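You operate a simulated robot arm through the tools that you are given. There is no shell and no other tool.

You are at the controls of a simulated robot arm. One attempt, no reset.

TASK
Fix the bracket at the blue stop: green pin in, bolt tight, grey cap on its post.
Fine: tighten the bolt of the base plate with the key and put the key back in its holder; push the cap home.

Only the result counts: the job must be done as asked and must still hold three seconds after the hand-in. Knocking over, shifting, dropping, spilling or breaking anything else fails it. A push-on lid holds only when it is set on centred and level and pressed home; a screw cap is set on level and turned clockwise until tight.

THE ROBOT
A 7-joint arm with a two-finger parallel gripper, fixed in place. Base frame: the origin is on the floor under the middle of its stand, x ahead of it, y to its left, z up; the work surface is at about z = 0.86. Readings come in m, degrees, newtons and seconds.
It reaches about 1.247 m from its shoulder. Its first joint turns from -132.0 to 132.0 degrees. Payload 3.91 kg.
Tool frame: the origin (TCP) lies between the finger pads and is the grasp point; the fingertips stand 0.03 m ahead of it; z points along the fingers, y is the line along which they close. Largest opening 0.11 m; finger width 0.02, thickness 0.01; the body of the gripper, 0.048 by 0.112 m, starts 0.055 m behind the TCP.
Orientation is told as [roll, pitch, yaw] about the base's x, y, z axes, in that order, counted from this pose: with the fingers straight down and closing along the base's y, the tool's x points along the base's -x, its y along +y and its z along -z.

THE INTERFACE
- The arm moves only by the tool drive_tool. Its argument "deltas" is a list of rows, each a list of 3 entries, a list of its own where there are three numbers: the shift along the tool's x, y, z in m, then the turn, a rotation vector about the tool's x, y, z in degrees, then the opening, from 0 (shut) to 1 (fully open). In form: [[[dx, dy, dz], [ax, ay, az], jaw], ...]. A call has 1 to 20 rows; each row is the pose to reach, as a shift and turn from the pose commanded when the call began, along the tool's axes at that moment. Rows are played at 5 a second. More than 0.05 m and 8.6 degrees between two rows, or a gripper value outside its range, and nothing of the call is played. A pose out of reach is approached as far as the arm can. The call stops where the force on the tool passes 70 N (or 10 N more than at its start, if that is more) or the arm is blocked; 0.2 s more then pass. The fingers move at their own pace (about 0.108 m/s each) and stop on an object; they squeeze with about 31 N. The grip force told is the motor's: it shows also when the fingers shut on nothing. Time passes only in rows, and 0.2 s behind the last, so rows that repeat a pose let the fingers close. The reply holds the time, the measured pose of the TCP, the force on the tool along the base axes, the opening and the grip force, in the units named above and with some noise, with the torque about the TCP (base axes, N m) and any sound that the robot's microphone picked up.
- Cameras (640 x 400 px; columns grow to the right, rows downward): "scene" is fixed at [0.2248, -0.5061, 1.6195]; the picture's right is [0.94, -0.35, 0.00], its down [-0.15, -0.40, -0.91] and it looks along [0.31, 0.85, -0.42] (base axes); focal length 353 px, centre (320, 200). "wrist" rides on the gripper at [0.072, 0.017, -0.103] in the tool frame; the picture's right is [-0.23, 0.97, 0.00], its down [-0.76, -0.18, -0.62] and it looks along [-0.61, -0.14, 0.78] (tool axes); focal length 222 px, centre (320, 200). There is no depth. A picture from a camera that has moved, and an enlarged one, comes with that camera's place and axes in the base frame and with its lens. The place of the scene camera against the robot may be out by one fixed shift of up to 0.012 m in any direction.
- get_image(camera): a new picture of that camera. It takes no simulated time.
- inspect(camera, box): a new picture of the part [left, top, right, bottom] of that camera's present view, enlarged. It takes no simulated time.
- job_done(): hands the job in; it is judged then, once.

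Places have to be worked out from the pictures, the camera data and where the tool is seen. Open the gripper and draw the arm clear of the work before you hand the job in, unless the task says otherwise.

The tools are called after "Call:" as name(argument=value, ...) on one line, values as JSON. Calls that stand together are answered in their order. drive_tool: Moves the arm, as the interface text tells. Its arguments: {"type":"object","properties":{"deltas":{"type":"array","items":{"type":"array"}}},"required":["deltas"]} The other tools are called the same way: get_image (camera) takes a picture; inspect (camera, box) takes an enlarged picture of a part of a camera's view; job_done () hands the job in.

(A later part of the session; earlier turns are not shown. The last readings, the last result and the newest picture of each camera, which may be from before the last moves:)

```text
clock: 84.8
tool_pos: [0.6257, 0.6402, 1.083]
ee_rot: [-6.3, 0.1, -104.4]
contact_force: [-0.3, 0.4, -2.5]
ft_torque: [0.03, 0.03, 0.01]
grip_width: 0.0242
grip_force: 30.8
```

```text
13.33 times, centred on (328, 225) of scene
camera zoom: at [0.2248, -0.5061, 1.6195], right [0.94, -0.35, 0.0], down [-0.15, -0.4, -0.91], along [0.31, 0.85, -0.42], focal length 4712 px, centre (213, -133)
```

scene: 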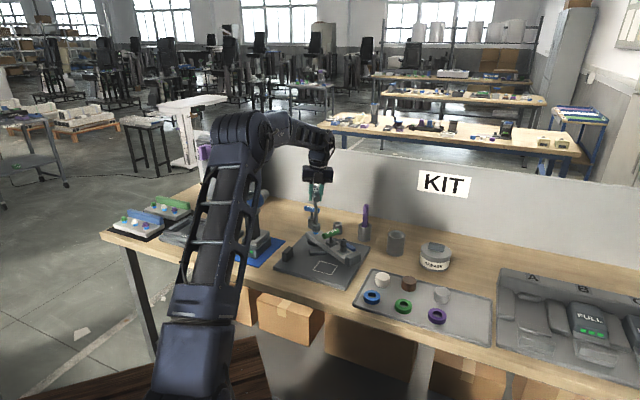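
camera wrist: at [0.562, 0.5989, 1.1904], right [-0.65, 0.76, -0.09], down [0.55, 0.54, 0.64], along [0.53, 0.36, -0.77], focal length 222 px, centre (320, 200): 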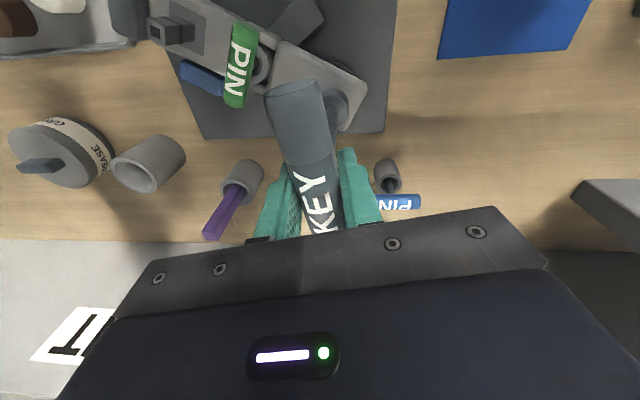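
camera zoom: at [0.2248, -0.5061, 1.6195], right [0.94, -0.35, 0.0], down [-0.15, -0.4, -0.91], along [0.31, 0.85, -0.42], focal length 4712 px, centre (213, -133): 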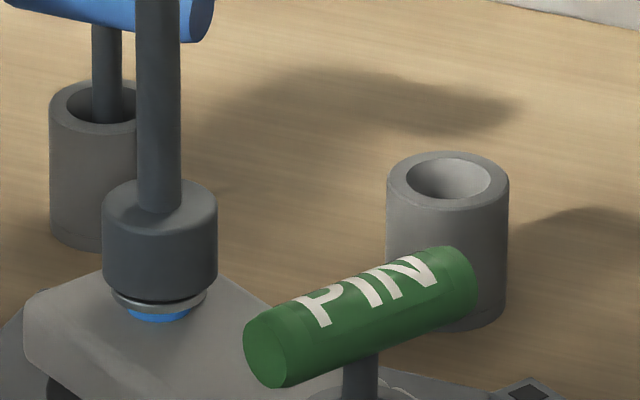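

About 3 mm of band remains. I lift off again and turn the hand back 240° for the final stroke.

Call:
drive_tool(deltas=[[[0, -0.0006, -0.006], [0, 0, 0], 0], [[0, -0.0013, -0.012], [0, 0, 0], 0], [[0, -0.0019, -0.0179], [0, 0, 0], 0], [[0, -0.0019, -0.0179], [0.014, -0.907, -8.35], 0], [[0, -0.0019, -0.0179], [0.029, -1.814, -16.701], 0], [[0, -0.0019, -0.0179], [0.043, -2.722, -25.051], 0], [[0, -0.0019, -0.0179], [0.057, -3.629, -33.402], 0], [[0, -0.0019, -0.0179], [0.071, -4.536, -41.752], 0], [[0, -0.0019, -0.0179], [0.086, -5.443, -50.103], 0], [[0, -0.0019, -0.0179], [0.1, -6.35, -58.453], 0], [[0, -0.0019, -0.0179], [0.114, -7.258, -66.804], 0], [[0, -0.0019, -0.0179], [0.129, -8.165, -75.154], 0], [[0, -0.0019, -0.0179], [0.143, -9.072, -83.504], 0], [[0, -0.0019, -0.0179], [0.157, -9.979, -91.855], 0], [[0, -0.0019, -0.0179], [0.171, -10.886, -100.205], 0], [[0, -0.0019, -0.0179], [0.186, -11.794, -108.556], 0], [[0, -0.0019, -0.0179], [0.2, -12.701, -116.906], 0], [[0, -0.0019, -0.0179], [0.214, -13.608, -125.257], 0], [[0, -0.0019, -0.0179], [0.228, -14.515, -133.607], 0], [[0, -0.0019, -0.0179], [0.243, -15.422, -141.957], 0]])

Call:
inspect(camera="scene", box=[310, 210, 346, 240])

```text
clock: 89.0
tool_pos: [0.6265, 0.6407, 1.1015]
ee_rot: [-6.2, 0.1, 38.6]
contact_force: [-0.5, -0.9, -2.4]
ft_torque: [0.0, 0.0, 0.02]
grip_width: 0.0243
grip_force: 30.4
```

```text
13.33 times, centred on (328, 225) of scene
camera zoom: at [0.2248, -0.5061, 1.6195], right [0.94, -0.35, 0.0], down [-0.15, -0.4, -0.91], along [0.31, 0.85, -0.42], focal length 4712 px, centre (213, -133)
```

zoom: 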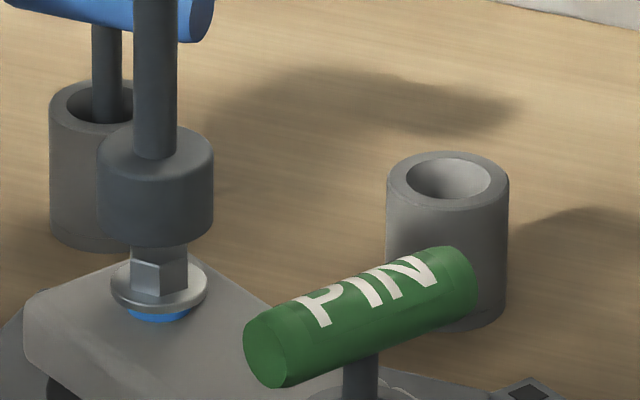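

Clear of the hex again. I complete the return rotation and lower part-way.

Call:
drive_tool(deltas=[[[0, 0, 0], [0.014, -0.875, -8.052], 0], [[0, 0, 0], [0.028, -1.75, -16.104], 0], [[0, 0, 0], [0.041, -2.624, -24.157], 0], [[0, 0, 0], [0.055, -3.499, -32.209], 0], [[0, 0, 0], [0.069, -4.374, -40.261], 0], [[0, 0, 0], [0.083, -5.249, -48.313], 0], [[0, 0, 0], [0.096, -6.124, -56.365], 0], [[0, 0, 0], [0.11, -6.998, -64.418], 0], [[0, 0, 0], [0.124, -7.873, -72.47], 0], [[0, 0, 0], [0.138, -8.748, -80.522], 0], [[0, 0, 0], [0.151, -9.623, -88.574], 0], [[0, 0, 0], [0.165, -10.498, -96.627], 0], [[0, 0.0004, 0.004], [0.165, -10.498, -96.627], 0], [[0, 0.0009, 0.008], [0.165, -10.498, -96.627], 0], [[0, 0.0009, 0.008], [0.165, -10.498, -96.627], 0]])

Call:
inspect(camera="scene", box=[314, 210, 340, 232])

Call:
inspect(camera="wrist", box=[315, 75, 355, 125])

```text
clock: 92.2
tool_pos: [0.6259, 0.6398, 1.0923]
ee_rot: [-6.2, 0.1, 135.7]
contact_force: [-0.2, -1.2, -1.9]
ft_torque: [0.01, 0.01, 0.0]
grip_width: 0.0244
grip_force: 30.7
```

```text
16.00 times, centred on (327, 221) of scene
camera zoom: at [0.2248, -0.5061, 1.6195], right [0.94, -0.35, 0.0], down [-0.15, -0.4, -0.91], along [0.31, 0.85, -0.42], focal length 5654 px, centre (208, -136)
```

zoom: 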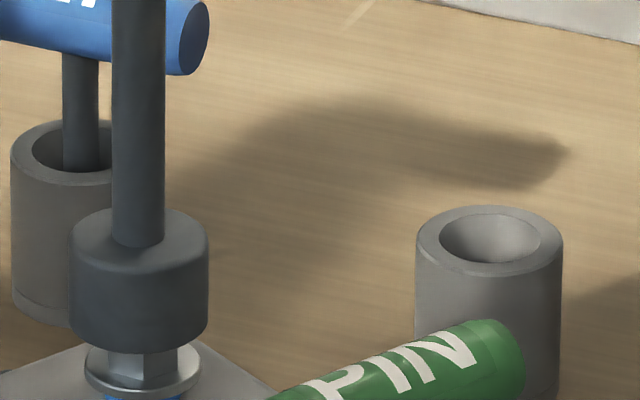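

```text
8.00 times, centred on (335, 100) of wrist
camera zoom: at [0.6587, 0.5709, 1.1936], right [-0.84, -0.53, -0.11], down [-0.47, 0.61, 0.64], along [-0.28, 0.58, -0.76], focal length 1777 px, centre (200, 1000)
```

zoom: 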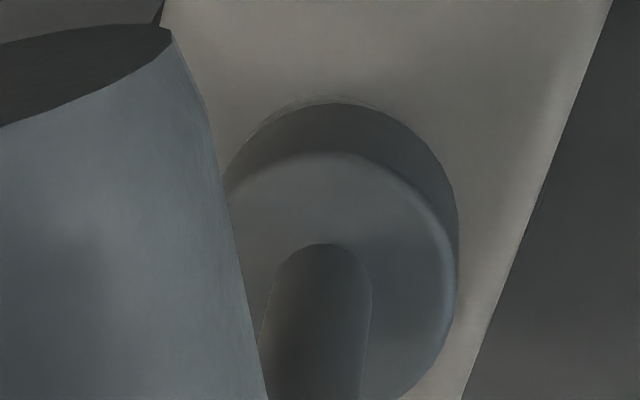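

The key swung another 0.6° in the grip; I correct the tilt and lower onto the hex.

Call:
drive_tool(deltas=[[[0, 0, 0], [0.35, 0, 0], 0], [[0.0002, 0, 0], [0.65, 0, 0], 0], [[0.0002, 0, 0], [0.65, 0, 0], 0], [[0.0002, 0.0003, 0.003], [0.65, 0, 0], 0], [[0.0002, 0.0007, 0.006], [0.65, 0, 0], 0], [[0.0002, 0.0009, 0.008], [0.65, 0, 0], 0]])

Call:
inspect(camera="scene", box=[314, 210, 340, 232])

Call:
inspect(camera="wrist", box=[315, 75, 355, 125])

```text
clock: 93.6
tool_pos: [0.626, 0.6407, 1.0863]
ee_rot: [-6.8, 0.1, 135.5]
contact_force: [-0.7, -0.1, -1.7]
ft_torque: [-0.02, 0.04, 0.01]
grip_width: 0.0242
grip_force: 31.3
```

```text
16.00 times, centred on (327, 221) of scene
camera zoom: at [0.2248, -0.5061, 1.6195], right [0.94, -0.35, 0.0], down [-0.15, -0.4, -0.91], along [0.31, 0.85, -0.42], focal length 5654 px, centre (208, -136)
```

zoom: 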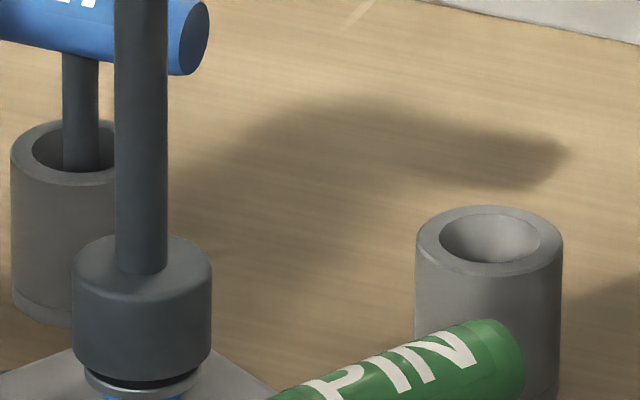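

```text
8.00 times, centred on (335, 100) of wrist
camera zoom: at [0.6581, 0.5699, 1.185], right [-0.84, -0.53, -0.12], down [-0.47, 0.61, 0.64], along [-0.27, 0.59, -0.76], focal length 1777 px, centre (200, 1000)
```

zoom: 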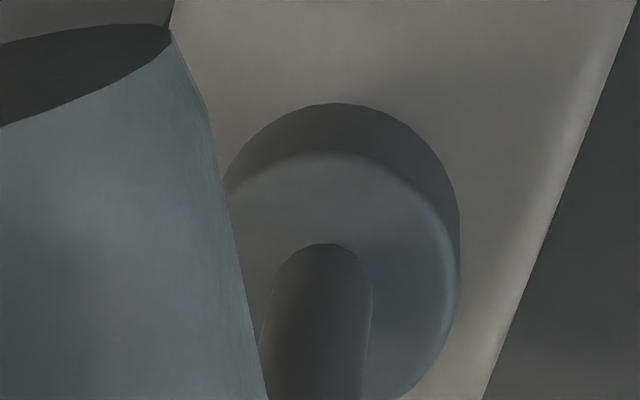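

Aligned and over the hex. I settle 2 mm lower and begin the final stroke, 60° at a time, watching the torque.

Call:
drive_tool(deltas=[[[0, 0.0001, 0.001], [0, 0, 0], 0], [[0, 0.0002, 0.002], [0, 0, 0], 0], [[0, 0.0002, 0.0021], [-0.013, 0.893, 7.447], 0], [[0, 0.0003, 0.0022], [-0.026, 1.785, 14.894], 0], [[0, 0.0003, 0.0023], [-0.038, 2.678, 22.34], 0], [[0, 0.0003, 0.0024], [-0.051, 3.57, 29.787], 0], [[0, 0.0003, 0.0025], [-0.064, 4.463, 37.234], 0], [[0, 0.0003, 0.0026], [-0.077, 5.355, 44.681], 0], [[0, 0.0003, 0.0027], [-0.089, 6.248, 52.127], 0], [[0, 0.0003, 0.0028], [-0.102, 7.14, 59.574], 0]])

Call:
inspect(camera="scene", box=[310, 210, 346, 240])

```text
clock: 95.8
tool_pos: [0.6259, 0.6411, 1.0818]
ee_rot: [-6.8, 0.1, 75.5]
contact_force: [-0.7, 1.2, 0.4]
ft_torque: [0.06, 0.07, 0.0]
grip_width: 0.0239
grip_force: 31.4
```

```text
13.33 times, centred on (328, 225) of scene
camera zoom: at [0.2248, -0.5061, 1.6195], right [0.94, -0.35, 0.0], down [-0.15, -0.4, -0.91], along [0.31, 0.85, -0.42], focal length 4712 px, centre (213, -133)
```

zoom: 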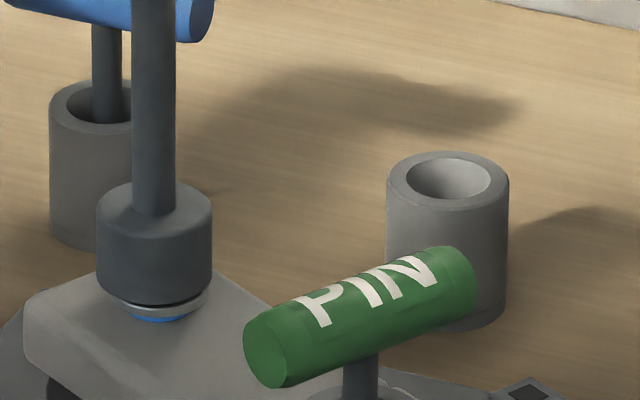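

Band nearly hidden now; torque still low. I continue another 60° clockwise.

Call:
drive_tool(deltas=[[[0, 0, 0.0001], [-0.013, 0.893, 7.447], 0], [[0, 0, 0.0002], [-0.026, 1.785, 14.894], 0], [[0, 0, 0.0003], [-0.038, 2.678, 22.34], 0], [[0, 0, 0.0004], [-0.051, 3.57, 29.787], 0], [[0, 0.0001, 0.0005], [-0.064, 4.463, 37.234], 0], [[0, 0.0001, 0.0006], [-0.077, 5.355, 44.681], 0], [[0, 0.0001, 0.0007], [-0.089, 6.248, 52.127], 0], [[0, 0.0001, 0.0008], [-0.102, 7.14, 59.574], 0]])

Call:
inspect(camera="scene", box=[310, 210, 346, 240])

```text
clock: 97.6
tool_pos: [0.6267, 0.6402, 1.0818]
ee_rot: [-6.7, 0.1, 15.5]
contact_force: [-0.2, -0.3, -1.7]
ft_torque: [-0.02, -0.02, 0.01]
grip_width: 0.0241
grip_force: 30.7
```

```text
13.33 times, centred on (328, 225) of scene
camera zoom: at [0.2248, -0.5061, 1.6195], right [0.94, -0.35, 0.0], down [-0.15, -0.4, -0.91], along [0.31, 0.85, -0.42], focal length 4712 px, centre (213, -133)
```

zoom: 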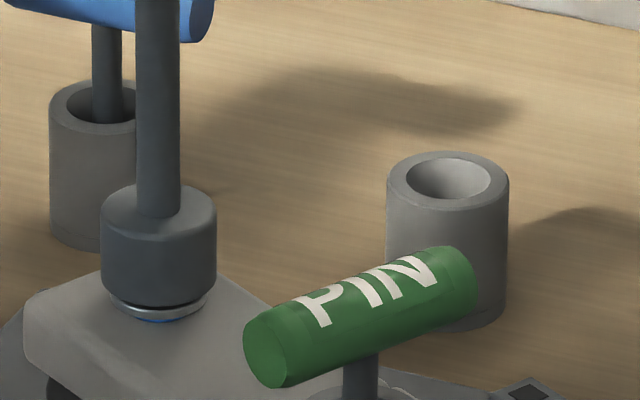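

Only a sliver of blue remains. I continue in smaller 5° steps and watch for torque.

Call:
drive_tool(deltas=[[[0, 0, 0.0001], [-0.009, 0.595, 4.965], 0], [[0, 0, 0.0002], [-0.017, 1.19, 9.929], 0], [[0, 0, 0.0003], [-0.026, 1.785, 14.894], 0], [[0, 0, 0.0004], [-0.034, 2.38, 19.858], 0], [[0, 0, 0.0005], [-0.043, 2.975, 24.823], 0], [[0, 0.0001, 0.0006], [-0.051, 3.57, 29.787], 0]])

Call:
inspect(camera="scene", box=[310, 210, 346, 240])

```text
clock: 99.0
tool_pos: [0.6235, 0.6409, 1.0813]
ee_rot: [-6.8, 0.0, -14.4]
contact_force: [1.2, 0.4, -0.3]
ft_torque: [-0.02, -0.09, -0.01]
grip_width: 0.024
grip_force: 31.7
```

```text
13.33 times, centred on (328, 225) of scene
camera zoom: at [0.2248, -0.5061, 1.6195], right [0.94, -0.35, 0.0], down [-0.15, -0.4, -0.91], along [0.31, 0.85, -0.42], focal length 4712 px, centre (213, -133)
```

zoom: 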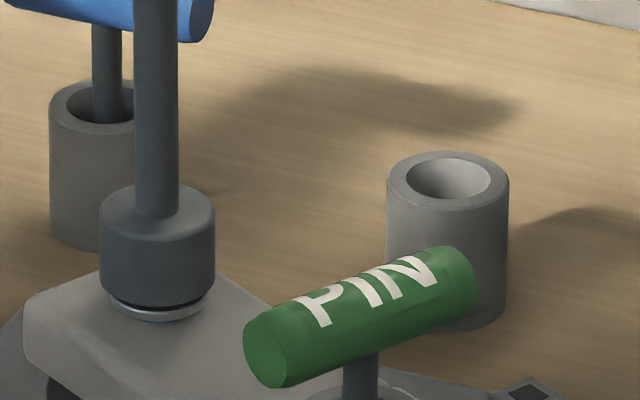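

Still no torque. I continue another 30°.

Call:
drive_tool(deltas=[[[0, 0, 0.0001], [-0.009, 0.595, 4.965], 0], [[0, 0, 0.0002], [-0.017, 1.19, 9.929], 0], [[0, 0, 0.0003], [-0.026, 1.785, 14.894], 0], [[0, 0, 0.0004], [-0.034, 2.38, 19.858], 0], [[0, 0, 0.0005], [-0.043, 2.975, 24.823], 0], [[0, 0.0001, 0.0006], [-0.051, 3.57, 29.787], 0]])

Call:
inspect(camera="scene", box=[314, 216, 340, 238])

```text
clock: 100.4
tool_pos: [0.6259, 0.6413, 1.0808]
ee_rot: [-6.8, 0.1, -44.5]
contact_force: [-0.2, -0.3, 0.3]
ft_torque: [-0.1, 0.02, 0.03]
grip_width: 0.0239
grip_force: 30.7
```

```text
16.00 times, centred on (327, 227) of scene
camera zoom: at [0.2248, -0.5061, 1.6195], right [0.94, -0.35, 0.0], down [-0.15, -0.4, -0.91], along [0.31, 0.85, -0.42], focal length 5654 px, centre (208, -232)
```

zoom: 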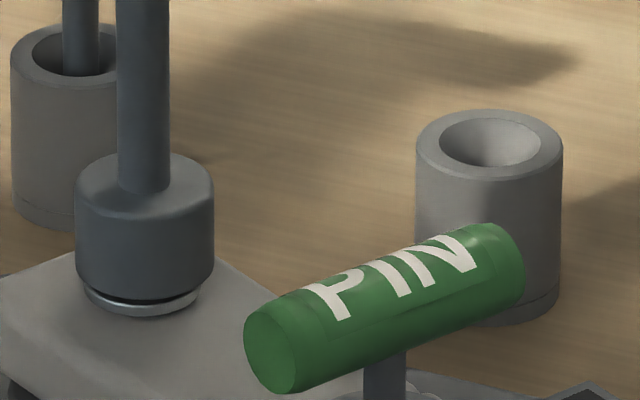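

The blue band is now fully hidden. I keep turning in 4° steps to feel for the tightening torque.

Call:
drive_tool(deltas=[[[0, 0, 0], [-0.007, 0.476, 3.972], 0], [[0, 0, 0], [-0.014, 0.952, 7.943], 0], [[0, 0, 0], [-0.02, 1.428, 11.915], 0], [[0, 0, 0], [-0.027, 1.904, 15.886], 0], [[0, 0, 0], [-0.034, 2.38, 19.858], 0]])

Call:
inspect(camera="scene", box=[314, 216, 340, 238])

```text
clock: 101.6
tool_pos: [0.6264, 0.6418, 1.0812]
ee_rot: [-6.9, 0.1, -64.4]
contact_force: [0.3, 0.0, -2.1]
ft_torque: [-0.02, 0.02, -0.02]
grip_width: 0.0243
grip_force: 31.0
```

```text
16.00 times, centred on (327, 227) of scene
camera zoom: at [0.2248, -0.5061, 1.6195], right [0.94, -0.35, 0.0], down [-0.15, -0.4, -0.91], along [0.31, 0.85, -0.42], focal length 5654 px, centre (208, -232)
```

zoom: 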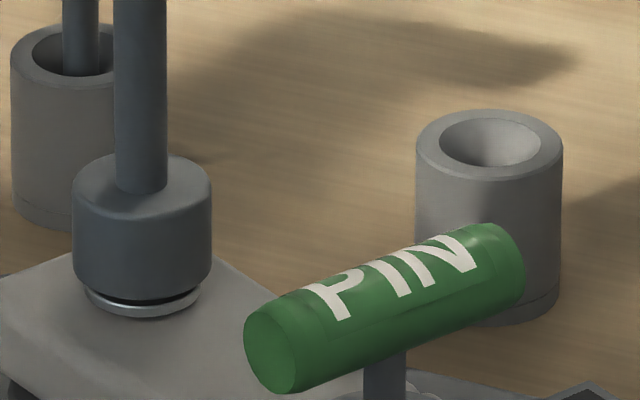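

Still turning freely and descending slightly. I continue 40° more in 4° steps.

Call:
drive_tool(deltas=[[[0, 0, 0.0001], [-0.007, 0.476, 3.972], 0], [[0, 0, 0.0002], [-0.014, 0.952, 7.943], 0], [[0, 0, 0.0003], [-0.02, 1.428, 11.915], 0], [[0, 0, 0.0004], [-0.027, 1.904, 15.886], 0], [[0, 0, 0.0005], [-0.034, 2.38, 19.858], 0], [[0, 0, 0.0006], [-0.041, 2.856, 23.83], 0], [[0, 0, 0.0006], [-0.048, 3.332, 27.801], 0], [[0, 0, 0.0007], [-0.054, 3.808, 31.773], 0], [[0, 0, 0.0007], [-0.061, 4.284, 35.744], 0], [[0, 0, 0.0007], [-0.068, 4.76, 39.716], 0]])

Call:
inspect(camera="scene", box=[314, 216, 340, 238])

```text
clock: 103.8
tool_pos: [0.6249, 0.641, 1.0803]
ee_rot: [-6.8, 0.1, -104.4]
contact_force: [1.1, -0.5, -3.0]
ft_torque: [0.0, -0.03, -0.01]
grip_width: 0.0242
grip_force: 31.4
```

```text
16.00 times, centred on (327, 227) of scene
camera zoom: at [0.2248, -0.5061, 1.6195], right [0.94, -0.35, 0.0], down [-0.15, -0.4, -0.91], along [0.31, 0.85, -0.42], focal length 5654 px, centre (208, -232)
```

zoom: 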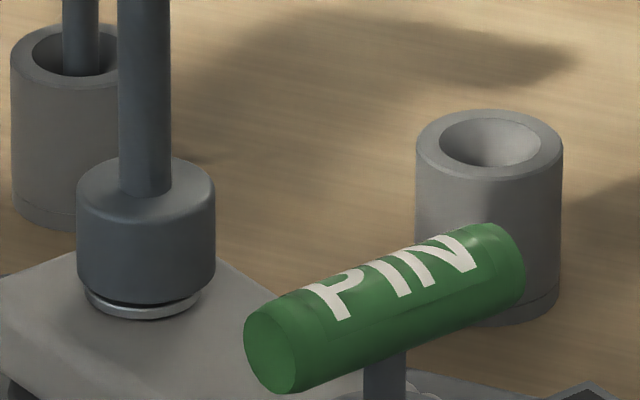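

About 718° turned in total; the washer looks nearly seated. I try a further 20° in 4° steps.

Call:
drive_tool(deltas=[[[0, 0, 0.0001], [-0.007, 0.476, 3.972], 0], [[0, 0, 0.0002], [-0.014, 0.952, 7.943], 0], [[0, 0, 0.0003], [-0.02, 1.428, 11.915], 0], [[0, 0, 0.0004], [-0.027, 1.904, 15.886], 0], [[0, 0, 0.0005], [-0.034, 2.38, 19.858], 0]])

Call:
inspect(camera="scene", box=[314, 216, 340, 238])

```text
clock: 105.0
tool_pos: [0.6244, 0.6407, 1.0792]
ee_rot: [-6.9, 0.1, -124.4]
contact_force: [-0.4, 0.6, -1.2]
ft_torque: [0.03, 0.01, 0.0]
grip_width: 0.0241
grip_force: 30.8
```

```text
16.00 times, centred on (327, 227) of scene
camera zoom: at [0.2248, -0.5061, 1.6195], right [0.94, -0.35, 0.0], down [-0.15, -0.4, -0.91], along [0.31, 0.85, -0.42], focal length 5654 px, centre (208, -232)
```

zoom: 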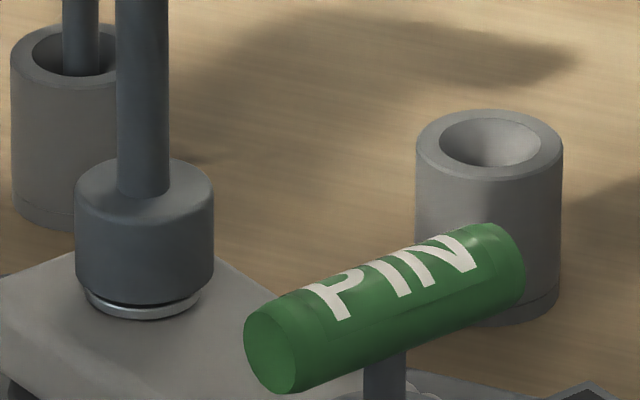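

Still no resisting torque. I continue a further 20°.

Call:
drive_tool(deltas=[[[0, 0, 0], [-0.007, 0.476, 3.972], 0], [[0, 0, 0], [-0.014, 0.952, 7.943], 0], [[0, 0, 0.0001], [-0.02, 1.428, 11.915], 0], [[0, 0, 0.0001], [-0.027, 1.904, 15.886], 0], [[0, 0, 0.0002], [-0.034, 2.38, 19.858], 0]])

Call:
inspect(camera="scene", box=[314, 216, 340, 238])

Call:
get_image(camera="scene")

```text
clock: 106.2
tool_pos: [0.6249, 0.6405, 1.0792]
ee_rot: [-6.8, 0.1, -144.5]
contact_force: [0.1, 1.7, 2.5]
ft_torque: [0.3, 0.01, 0.0]
grip_width: 0.0242
grip_force: 31.0
```

```text
16.00 times, centred on (327, 227) of scene
camera zoom: at [0.2248, -0.5061, 1.6195], right [0.94, -0.35, 0.0], down [-0.15, -0.4, -0.91], along [0.31, 0.85, -0.42], focal length 5654 px, centre (208, -232)
```

zoom: 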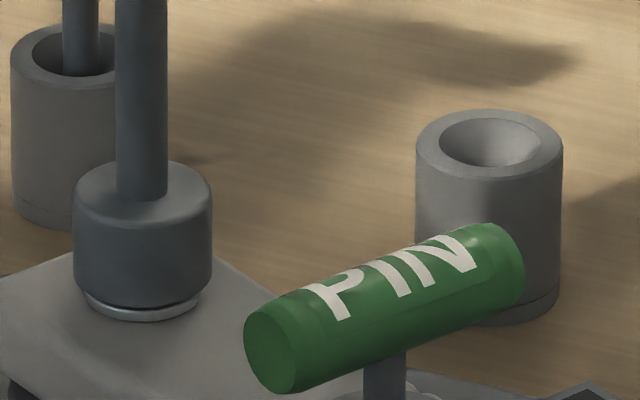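

```text
taken
```

scene: 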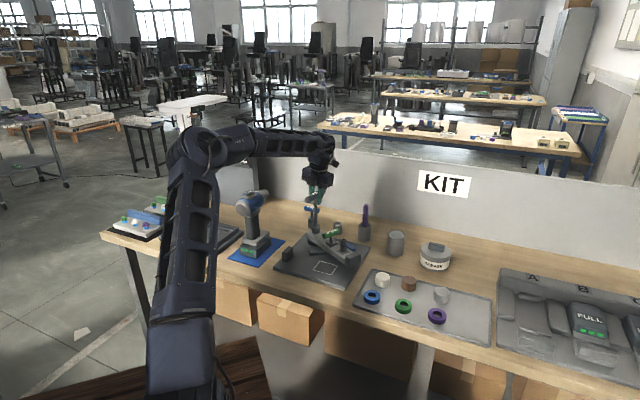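

The bolt is still going down slowly (about 0.3 mm per 20°), no tightening torque yet. I continue 24° more.

Call:
drive_tool(deltas=[[[0, 0, 0], [-0.007, 0.476, 3.972], 0], [[0, 0, 0], [-0.014, 0.952, 7.943], 0], [[0, 0, 0], [-0.02, 1.428, 11.915], 0], [[0, 0, 0], [-0.027, 1.904, 15.886], 0], [[0, 0, 0], [-0.034, 2.38, 19.858], 0], [[0, 0, 0], [-0.041, 2.856, 23.83], 0]])

Call:
inspect(camera="scene", box=[314, 216, 340, 238])

```text
clock: 107.6
tool_pos: [0.6249, 0.6405, 1.0797]
ee_rot: [-6.8, 0.1, -155.0]
contact_force: [-0.2, 0.1, -2.0]
ft_torque: [0.04, 0.04, 0.01]
grip_width: 0.0242
grip_force: 30.9
out of reach, approached as far as the arm can: row 3, 4, 5, 6
```

```text
16.00 times, centred on (327, 227) of scene
camera zoom: at [0.2248, -0.5061, 1.6195], right [0.94, -0.35, 0.0], down [-0.15, -0.4, -0.91], along [0.31, 0.85, -0.42], focal length 5654 px, centre (208, -232)
```

zoom: 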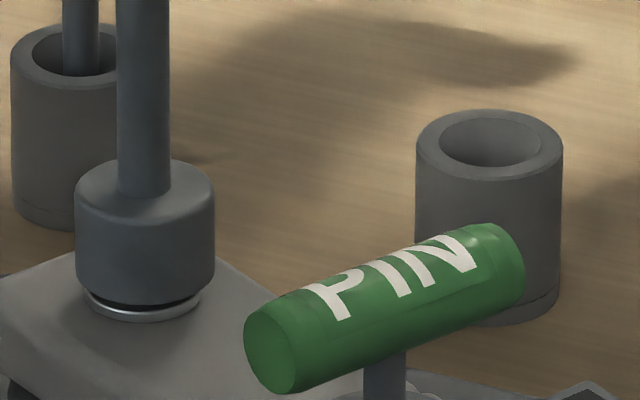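

The wrist limit is reached at yaw −155° (about 769° turned in all). I lift off and turn back by 240° for another stroke.

Call:
drive_tool(deltas=[[[0, -0.0007, -0.006], [0, 0, 0], 0], [[0, -0.0014, -0.012], [0, 0, 0], 0], [[0, -0.0021, -0.0179], [0, 0, 0], 0], [[0, -0.0021, -0.0179], [0.014, -1.0, -8.34], 0], [[0, -0.0021, -0.0179], [0.029, -1.999, -16.681], 0], [[0, -0.0021, -0.0179], [0.043, -2.999, -25.021], 0], [[0, -0.0021, -0.0179], [0.057, -3.998, -33.361], 0], [[0, -0.0021, -0.0179], [0.071, -4.998, -41.702], 0], [[0, -0.0021, -0.0179], [0.086, -5.998, -50.042], 0], [[0, -0.0021, -0.0179], [0.1, -6.997, -58.383], 0], [[0, -0.0021, -0.0179], [0.114, -7.997, -66.723], 0], [[0, -0.0021, -0.0179], [0.129, -8.996, -75.063], 0], [[0, -0.0021, -0.0179], [0.143, -9.996, -83.404], 0], [[0, -0.0021, -0.0179], [0.157, -10.996, -91.744], 0], [[0, -0.0021, -0.0179], [0.171, -11.995, -100.084], 0], [[0, -0.0021, -0.0179], [0.186, -12.995, -108.425], 0], [[0, -0.0021, -0.0179], [0.2, -13.994, -116.765], 0], [[0, -0.0021, -0.0179], [0.214, -14.994, -125.105], 0], [[0, -0.0021, -0.0179], [0.228, -15.994, -133.446], 0], [[0, -0.0021, -0.0179], [0.243, -16.993, -141.786], 0]])

Call:
inspect(camera="scene", box=[310, 210, 346, 240])

Call:
inspect(camera="wrist", box=[300, 60, 380, 130])

```text
clock: 111.8
tool_pos: [0.6246, 0.639, 1.0974]
ee_rot: [-6.7, 0.2, -12.1]
contact_force: [0.5, 0.8, -1.8]
ft_torque: [-0.01, 0.02, 0.0]
grip_width: 0.0242
grip_force: 30.8
```

```text
13.33 times, centred on (328, 225) of scene
camera zoom: at [0.2248, -0.5061, 1.6195], right [0.94, -0.35, 0.0], down [-0.15, -0.4, -0.91], along [0.31, 0.85, -0.42], focal length 4712 px, centre (213, -133)
```

zoom: 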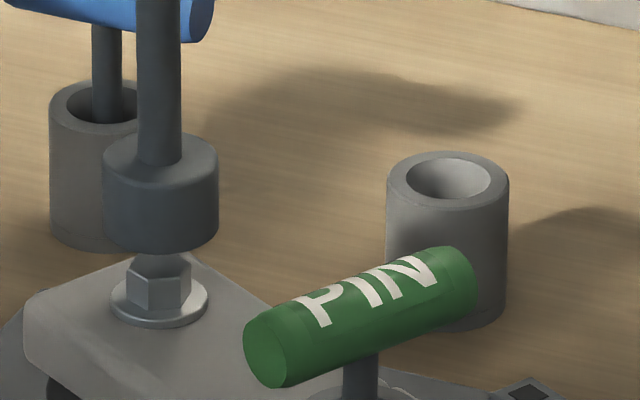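

```text
5.71 times, centred on (340, 95) of wrist
camera zoom: at [0.5618, 0.6848, 1.1969], right [0.42, 0.9, -0.12], down [0.72, -0.26, 0.64], along [0.54, -0.36, -0.76], focal length 1269 px, centre (206, 800)
```

zoom: 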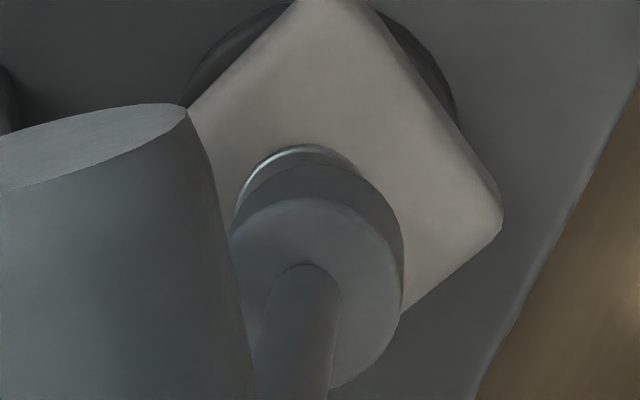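

The washer now looks seated flush on the bracket. I turn to a total of +180° from the stroke end (yaw 25°), where the hex lines up again.

Call:
drive_tool(deltas=[[[0, 0, 0], [0.013, -0.883, -7.367], 0], [[0, 0, 0], [0.025, -1.766, -14.735], 0], [[0, 0, 0], [0.038, -2.649, -22.102], 0], [[0, 0, 0], [0.05, -3.532, -29.469], 0], [[0, 0, 0], [0.063, -4.415, -36.837], 0], [[0, 0, 0], [0.063, -4.415, -36.837], 0]])

Call:
drive_tool(deltas=[[[0, 0, 0], [0.5, 0, 0], 0], [[0, 0, 0], [0.9, 0, 0], 0], [[0, 0, 0], [0.9, 0, 0], 0]])

Call:
inspect(camera="scene", box=[314, 210, 340, 232])

Call:
inspect(camera="wrist", box=[315, 75, 355, 125])

```text
clock: 113.2
tool_pos: [0.6264, 0.6408, 1.0981]
ee_rot: [-6.8, 0.1, 24.9]
contact_force: [0.0, -0.1, -3.1]
ft_torque: [-0.02, -0.01, 0.01]
grip_width: 0.0245
grip_force: 31.2
```

```text
clock: 114.0
tool_pos: [0.6254, 0.6406, 1.0964]
ee_rot: [-7.7, 0.1, 24.8]
contact_force: [-0.4, 0.0, -2.6]
ft_torque: [0.0, -0.02, 0.02]
grip_width: 0.0242
grip_force: 31.0
```

```text
16.00 times, centred on (327, 221) of scene
camera zoom: at [0.2248, -0.5061, 1.6195], right [0.94, -0.35, 0.0], down [-0.15, -0.4, -0.91], along [0.31, 0.85, -0.42], focal length 5654 px, centre (208, -136)
```

zoom: 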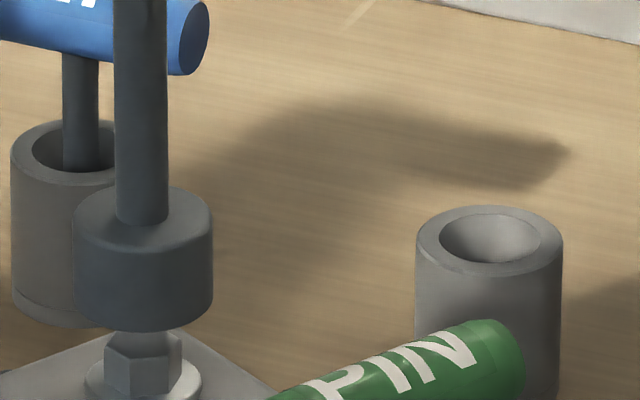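

```text
8.00 times, centred on (335, 100) of wrist
camera zoom: at [0.5478, 0.6384, 1.1965], right [-0.2, 0.97, -0.13], down [0.73, 0.24, 0.64], along [0.65, 0.03, -0.76], focal length 1777 px, centre (200, 1000)
```

zoom: 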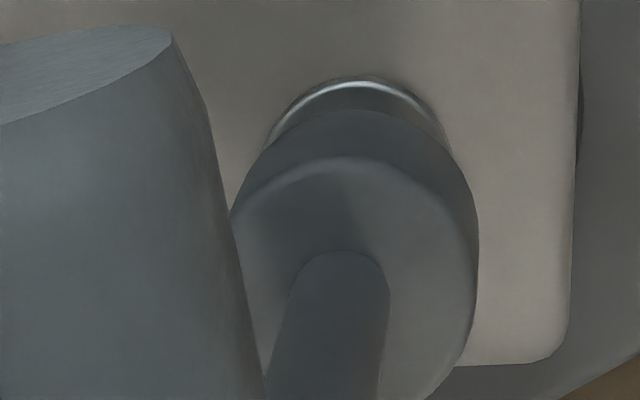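

Socket and bolt are aligned in the scene view. I lower back onto the hex in 3 mm steps.

Call:
drive_tool(deltas=[[[0, 0.0004, 0.003], [0, 0, 0], 0], [[0, 0.0008, 0.0059], [0, 0, 0], 0], [[0, 0.0012, 0.0089], [0, 0, 0], 0], [[0, 0.0016, 0.0119], [0, 0, 0], 0], [[0, 0.002, 0.0149], [0, 0, 0], 0], [[0, 0.0023, 0.0168], [0, 0, 0], 0]])

Call:
inspect(camera="scene", box=[314, 216, 340, 238])

```text
clock: 115.4
tool_pos: [0.6251, 0.641, 1.0798]
ee_rot: [-7.7, 0.1, 24.8]
contact_force: [-0.4, -0.5, -2.4]
ft_torque: [-0.01, 0.0, 0.0]
grip_width: 0.0242
grip_force: 30.6
```

```text
16.00 times, centred on (327, 227) of scene
camera zoom: at [0.2248, -0.5061, 1.6195], right [0.94, -0.35, 0.0], down [-0.15, -0.4, -0.91], along [0.31, 0.85, -0.42], focal length 5654 px, centre (208, -232)
```

zoom: 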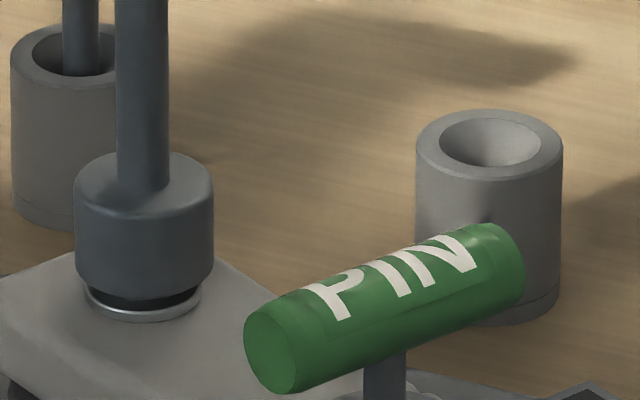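

Engaged without force. I turn clockwise 40° in 4° steps, settling 1.5 mm lower.

Call:
drive_tool(deltas=[[[0, 0.0001, 0.0008], [-0.007, 0.537, 3.964], 0], [[0, 0.0002, 0.0015], [-0.014, 1.074, 7.927], 0], [[0, 0.0002, 0.0015], [-0.02, 1.612, 11.891], 0], [[0, 0.0002, 0.0015], [-0.027, 2.149, 15.854], 0], [[0, 0.0002, 0.0015], [-0.034, 2.686, 19.818], 0], [[0, 0.0002, 0.0015], [-0.041, 3.223, 23.782], 0], [[0, 0.0002, 0.0015], [-0.048, 3.76, 27.745], 0], [[0, 0.0002, 0.0015], [-0.054, 4.298, 31.709], 0], [[0, 0.0002, 0.0015], [-0.061, 4.835, 35.672], 0], [[0, 0.0002, 0.0015], [-0.068, 5.372, 39.636], 0]])

Call:
inspect(camera="scene", box=[314, 216, 340, 238])

```text
clock: 117.6
tool_pos: [0.6255, 0.6407, 1.0786]
ee_rot: [-7.7, 0.1, -15.2]
contact_force: [0.3, -0.4, -1.8]
ft_torque: [0.01, 0.03, 0.0]
grip_width: 0.0242
grip_force: 30.9
```

```text
16.00 times, centred on (327, 227) of scene
camera zoom: at [0.2248, -0.5061, 1.6195], right [0.94, -0.35, 0.0], down [-0.15, -0.4, -0.91], along [0.31, 0.85, -0.42], focal length 5654 px, centre (208, -232)
```

zoom: 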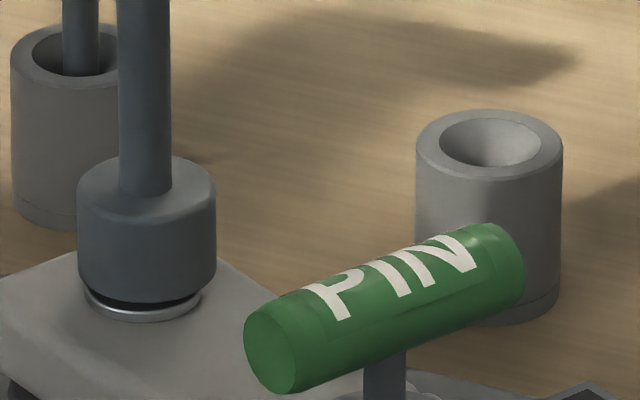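

No torque yet. I continue another 40°.

Call:
drive_tool(deltas=[[[0, 0, 0], [-0.007, 0.537, 3.964], 0], [[0, 0, 0.0001], [-0.014, 1.074, 7.927], 0], [[0, 0, 0.0002], [-0.02, 1.612, 11.891], 0], [[0, 0, 0.0003], [-0.027, 2.149, 15.854], 0], [[0, 0, 0.0004], [-0.034, 2.686, 19.818], 0], [[0, 0, 0.0005], [-0.041, 3.223, 23.782], 0], [[0, 0, 0.0006], [-0.048, 3.76, 27.745], 0], [[0, 0, 0.0007], [-0.054, 4.298, 31.709], 0], [[0, 0, 0.0008], [-0.061, 4.835, 35.672], 0], [[0, 0, 0.0009], [-0.068, 5.372, 39.636], 0]])

Call:
inspect(camera="scene", box=[314, 216, 340, 238])

```text
clock: 119.8
tool_pos: [0.6242, 0.6399, 1.0769]
ee_rot: [-7.7, 0.1, -55.2]
contact_force: [-0.8, -0.1, -1.3]
ft_torque: [0.01, -0.01, -0.01]
grip_width: 0.0243
grip_force: 30.5
```

```text
16.00 times, centred on (327, 227) of scene
camera zoom: at [0.2248, -0.5061, 1.6195], right [0.94, -0.35, 0.0], down [-0.15, -0.4, -0.91], along [0.31, 0.85, -0.42], focal length 5654 px, centre (208, -232)
```

zoom: 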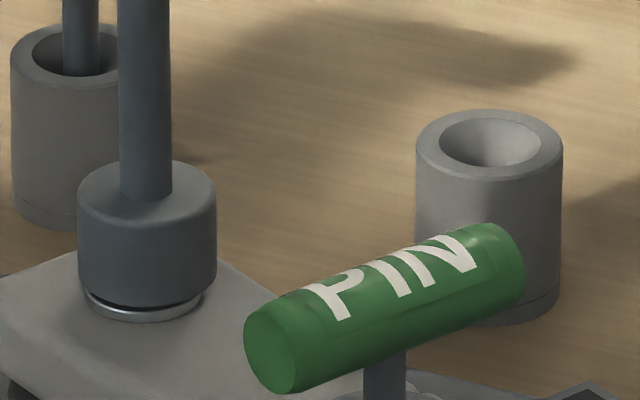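

The washer no longer descends but there is no torque either, so I lift the key clear to check whether the bolt head actually turned during the last 80°.

Call:
drive_tool(deltas=[[[0, -0.0008, -0.006], [0, 0, 0], 0], [[0, -0.0016, -0.012], [0, 0, 0], 0], [[0, -0.0024, -0.0178], [0, 0, 0], 0], [[0, -0.0032, -0.0238], [0, 0, 0], 0], [[0, -0.0032, -0.0238], [0, 0, 0], 0]])

Call:
inspect(camera="scene", box=[316, 212, 342, 234])

Call:
inspect(camera="wrist", box=[240, 40, 400, 240])

```text
clock: 121.0
tool_pos: [0.627, 0.641, 1.102]
ee_rot: [-7.7, 0.1, -55.0]
contact_force: [-1.2, 0.3, -2.2]
ft_torque: [-0.01, 0.0, 0.0]
grip_width: 0.0244
grip_force: 31.0
```

```text
16.00 times, centred on (329, 223) of scene
camera zoom: at [0.2248, -0.5061, 1.6195], right [0.94, -0.35, 0.0], down [-0.15, -0.4, -0.91], along [0.31, 0.85, -0.42], focal length 5654 px, centre (176, -168)
```

zoom: 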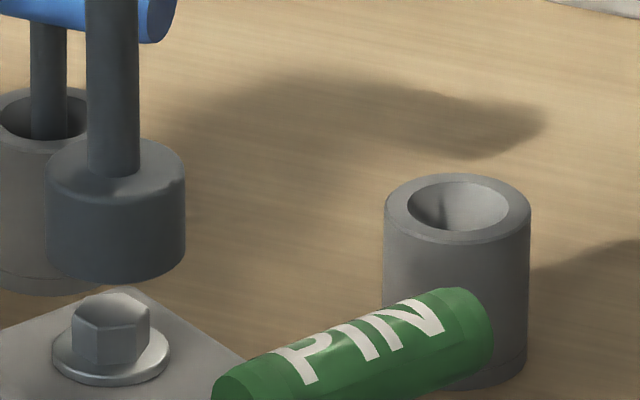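

```text
2.00 times, centred on (320, 140) of wrist
camera zoom: at [0.6101, 0.7182, 1.2014], right [0.92, 0.37, -0.13], down [0.36, -0.68, 0.64], along [0.15, -0.64, -0.76], focal length 444 px, centre (320, 320)
```

zoom: 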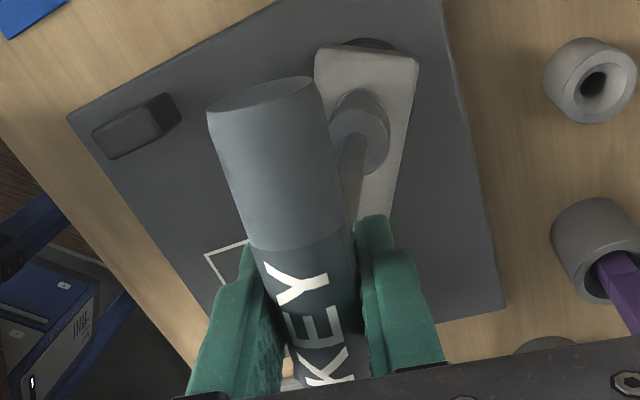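

The bolt head is seated flush, no blue visible. I zoom in on the head to read its hex orientation.

Call:
inspect(camera="scene", box=[316, 226, 330, 238])

Call:
inspect(camera="wrist", box=[310, 55, 370, 105])

```text
16.00 times, centred on (323, 232) of scene
camera zoom: at [0.2248, -0.5061, 1.6195], right [0.94, -0.35, 0.0], down [-0.15, -0.4, -0.91], along [0.31, 0.85, -0.42], focal length 5654 px, centre (272, -312)
```

zoom: 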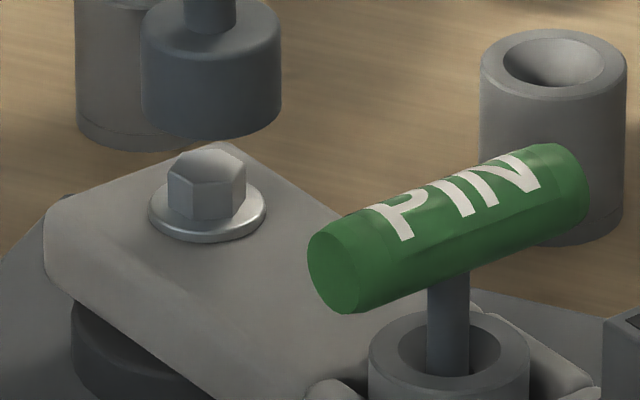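

```text
8.00 times, centred on (340, 80) of wrist
camera zoom: at [0.6101, 0.7182, 1.2014], right [0.92, 0.37, -0.13], down [0.36, -0.68, 0.64], along [0.15, -0.64, -0.76], focal length 1777 px, centre (160, 1160)
```

zoom: 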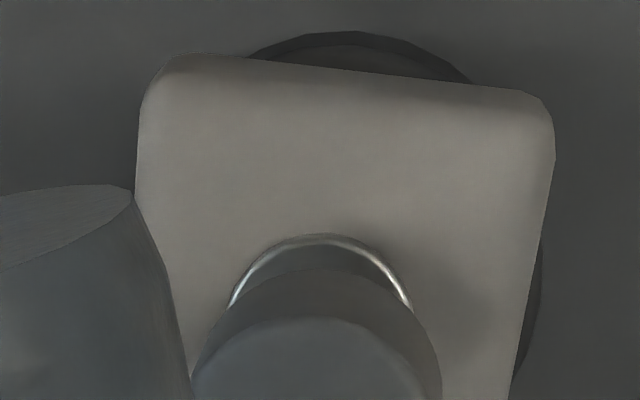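

The head's silhouette matches its original orientation, which fits exactly two full turns (720°) to seated. To confirm, I raise the key and move aside so the camera can look straight down on the bolt.

Call:
drive_tool(deltas=[[[0, -0.0026, -0.0192], [0, 0, 0], 0], [[0, -0.0052, -0.0385], [0, 0, 0], 0], [[0, -0.0078, -0.0575], [0, 0, 0], 0], [[-0.02, -0.013, -0.0568], [0, 0, 0], 0], [[-0.04, -0.0185, -0.0561], [0, 0, 0], 0], [[-0.06, -0.0238, -0.0553], [0, 0, 0], 0], [[-0.0709, -0.0267, -0.0549], [0, 0, 0], 0], [[-0.0709, -0.0267, -0.0549], [0, 0, 0], 0]])

Call:
get_image(camera="wrist")

Call:
inspect(camera="scene", box=[300, 180, 370, 250])

```text
clock: 122.8
tool_pos: [0.6507, 0.5725, 1.159]
ee_rot: [-7.7, 0.1, -55.1]
contact_force: [-0.6, 0.0, -2.6]
ft_torque: [-0.03, -0.02, -0.01]
grip_width: 0.0241
grip_force: 31.5
```

```text
taken
camera wrist: at [0.635, 0.6486, 1.2584], right [0.92, 0.37, -0.13], down [0.36, -0.68, 0.64], along [0.15, -0.64, -0.76], focal length 222 px, centre (320, 200)
```

wrist: 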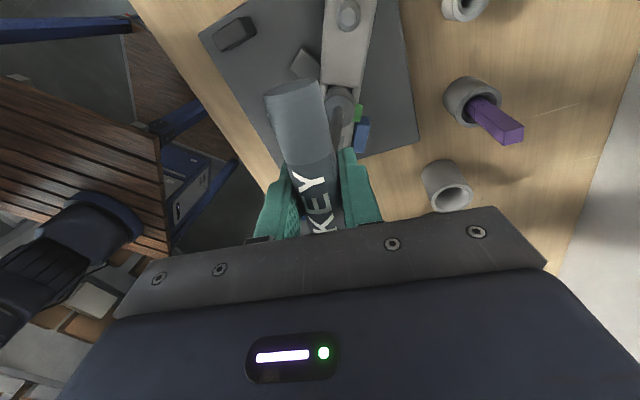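

```text
5.71 times, centred on (335, 215) of scene
camera zoom: at [0.2248, -0.5061, 1.6195], right [0.94, -0.35, 0.0], down [-0.15, -0.4, -0.91], along [0.31, 0.85, -0.42], focal length 2020 px, centre (234, 114)
```

zoom: 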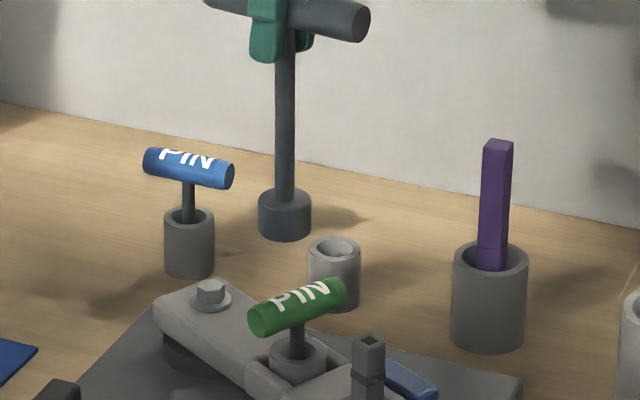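

The bolt is visible at the top of the wrist view. I zoom in on it there.

Call:
inspect(camera="wrist", box=[330, 0, 366, 30])

Call:
inspect(camera="scene", box=[318, 224, 334, 238])

```text
13.33 times, centred on (348, 15) of wrist
camera zoom: at [0.635, 0.6486, 1.2584], right [0.92, 0.37, -0.13], down [0.36, -0.68, 0.64], along [0.15, -0.64, -0.76], focal length 2962 px, centre (-53, 2667)
```

zoom: 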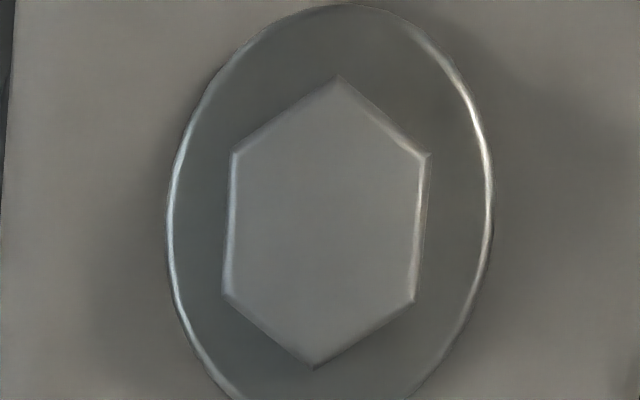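

```text
16.00 times, centred on (326, 231) of scene
camera zoom: at [0.2248, -0.5061, 1.6195], right [0.94, -0.35, 0.0], down [-0.15, -0.4, -0.91], along [0.31, 0.85, -0.42], focal length 5654 px, centre (224, -296)
```

zoom: 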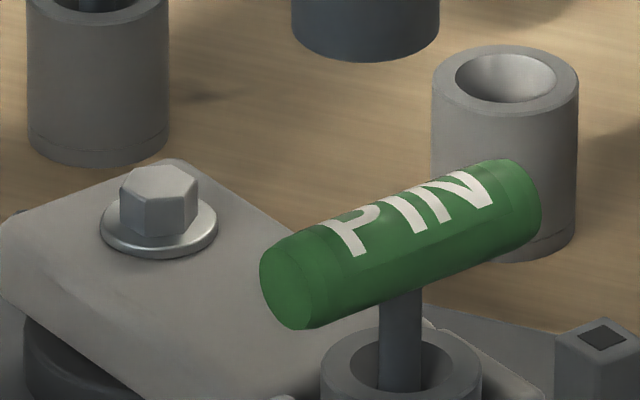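

From above, the head is seated and its orientation fits about 714° (or 774°) of turning, so I am not certain it is hard tight. I go back, engage fully pressed on the washer, and turn further to feel for torque.

Call:
drive_tool(deltas=[[[0.012, 0.0031, -0.0004], [0.009, -0.67, -4.95], 0], [[0.03, 0.0079, -0.0011], [0.017, -1.343, -9.909], 0], [[0.05, 0.0132, -0.0018], [0.017, -1.343, -9.909], 0], [[0.065, 0.0171, -0.0023], [0.017, -1.343, -9.909], 0], [[0.0699, 0.0184, -0.0025], [0.017, -1.343, -9.909], 0], [[0.0699, 0.0217, 0.0223], [0.017, -1.343, -9.909], 0], [[0.0699, 0.0261, 0.054], [0.017, -1.343, -9.909], 0], [[0.0699, 0.0261, 0.054], [0.017, -1.343, -9.909], 0]])

Call:
inspect(camera="scene", box=[314, 214, 340, 236])

Call:
inspect(camera="wrist", box=[315, 65, 365, 125])

```text
clock: 124.6
tool_pos: [0.6248, 0.6385, 1.1023]
ee_rot: [-7.8, 0.1, -45.2]
contact_force: [-1.0, 0.6, -2.7]
ft_torque: [0.03, -0.03, 0.05]
grip_width: 0.0241
grip_force: 30.9
```

```text
16.00 times, centred on (327, 225) of scene
camera zoom: at [0.2248, -0.5061, 1.6195], right [0.94, -0.35, 0.0], down [-0.15, -0.4, -0.91], along [0.31, 0.85, -0.42], focal length 5654 px, centre (208, -200)
```

zoom: 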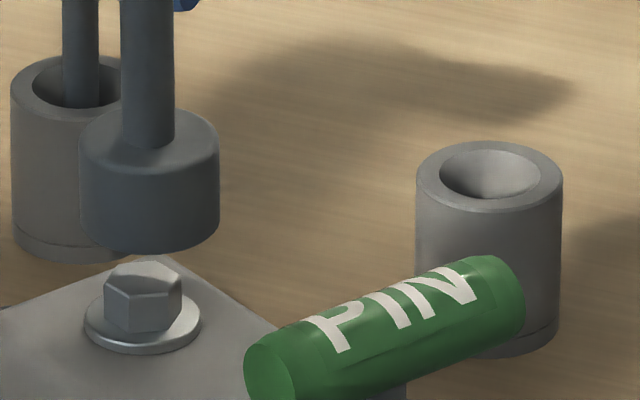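

```text
6.67 times, centred on (340, 95) of wrist
camera zoom: at [0.597, 0.7125, 1.2015], right [0.84, 0.52, -0.13], down [0.47, -0.61, 0.64], along [0.25, -0.6, -0.76], focal length 1481 px, centre (187, 900)
```

zoom: 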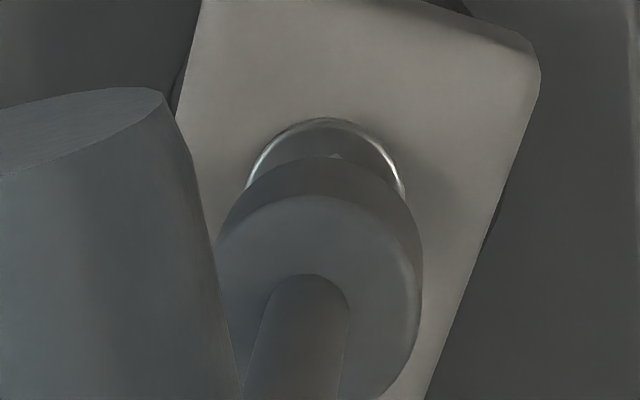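

The bolt is about 1.6 mm left of the socket in the scene view; I shift by +1.6 mm tool x and +0.6 mm tool y and lower onto the hex.

Call:
drive_tool(deltas=[[[0.0016, 0.0006, 0], [0, 0, 0], 0], [[0.0016, 0.0014, 0.006], [0, 0, 0], 0], [[0.0016, 0.0022, 0.012], [0, 0, 0], 0], [[0.0016, 0.0028, 0.016], [0, 0, 0], 0], [[0.0016, 0.0032, 0.0195], [0, 0, 0], 0]])

Call:
inspect(camera="scene", box=[314, 214, 340, 236])

```text
clock: 125.8
tool_pos: [0.6244, 0.6417, 1.0833]
ee_rot: [-7.7, 0.1, -45.1]
contact_force: [0.6, 0.4, -2.4]
ft_torque: [-0.03, -0.01, 0.01]
grip_width: 0.0244
grip_force: 31.2
```

```text
16.00 times, centred on (327, 225) of scene
camera zoom: at [0.2248, -0.5061, 1.6195], right [0.94, -0.35, 0.0], down [-0.15, -0.4, -0.91], along [0.31, 0.85, -0.42], focal length 5654 px, centre (208, -200)
```

zoom: 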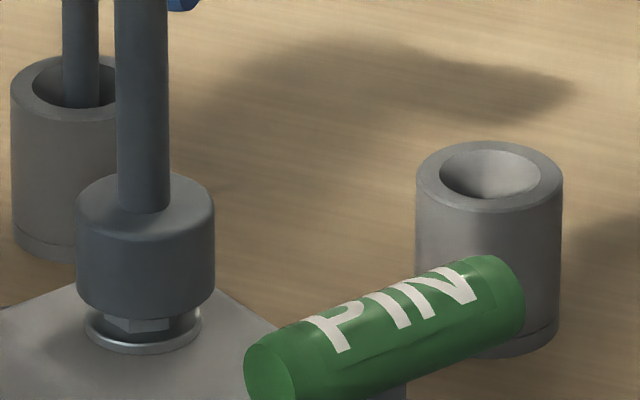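

Well aligned and sliding over the hex without force. I lower in small steps until it presses on the washer.

Call:
drive_tool(deltas=[[[0, 0.0003, 0.002], [0, 0, 0], 0], [[0, 0.0005, 0.004], [0, 0, 0], 0], [[0, 0.0008, 0.006], [0, 0, 0], 0], [[0, 0.0009, 0.007], [0, 0, 0], 0]])

Call:
inspect(camera="scene", box=[314, 214, 340, 236])

```text
clock: 126.8
tool_pos: [0.6252, 0.6407, 1.0775]
ee_rot: [-7.6, 0.2, -45.2]
contact_force: [0.4, -0.4, 15.0]
ft_torque: [-0.1, 0.16, 0.01]
grip_width: 0.0237
grip_force: 30.6
```

```text
16.00 times, centred on (327, 225) of scene
camera zoom: at [0.2248, -0.5061, 1.6195], right [0.94, -0.35, 0.0], down [-0.15, -0.4, -0.91], along [0.31, 0.85, -0.42], focal length 5654 px, centre (208, -200)
```

zoom: 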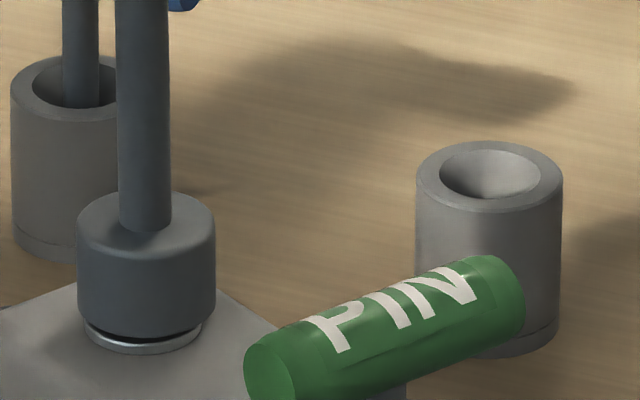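

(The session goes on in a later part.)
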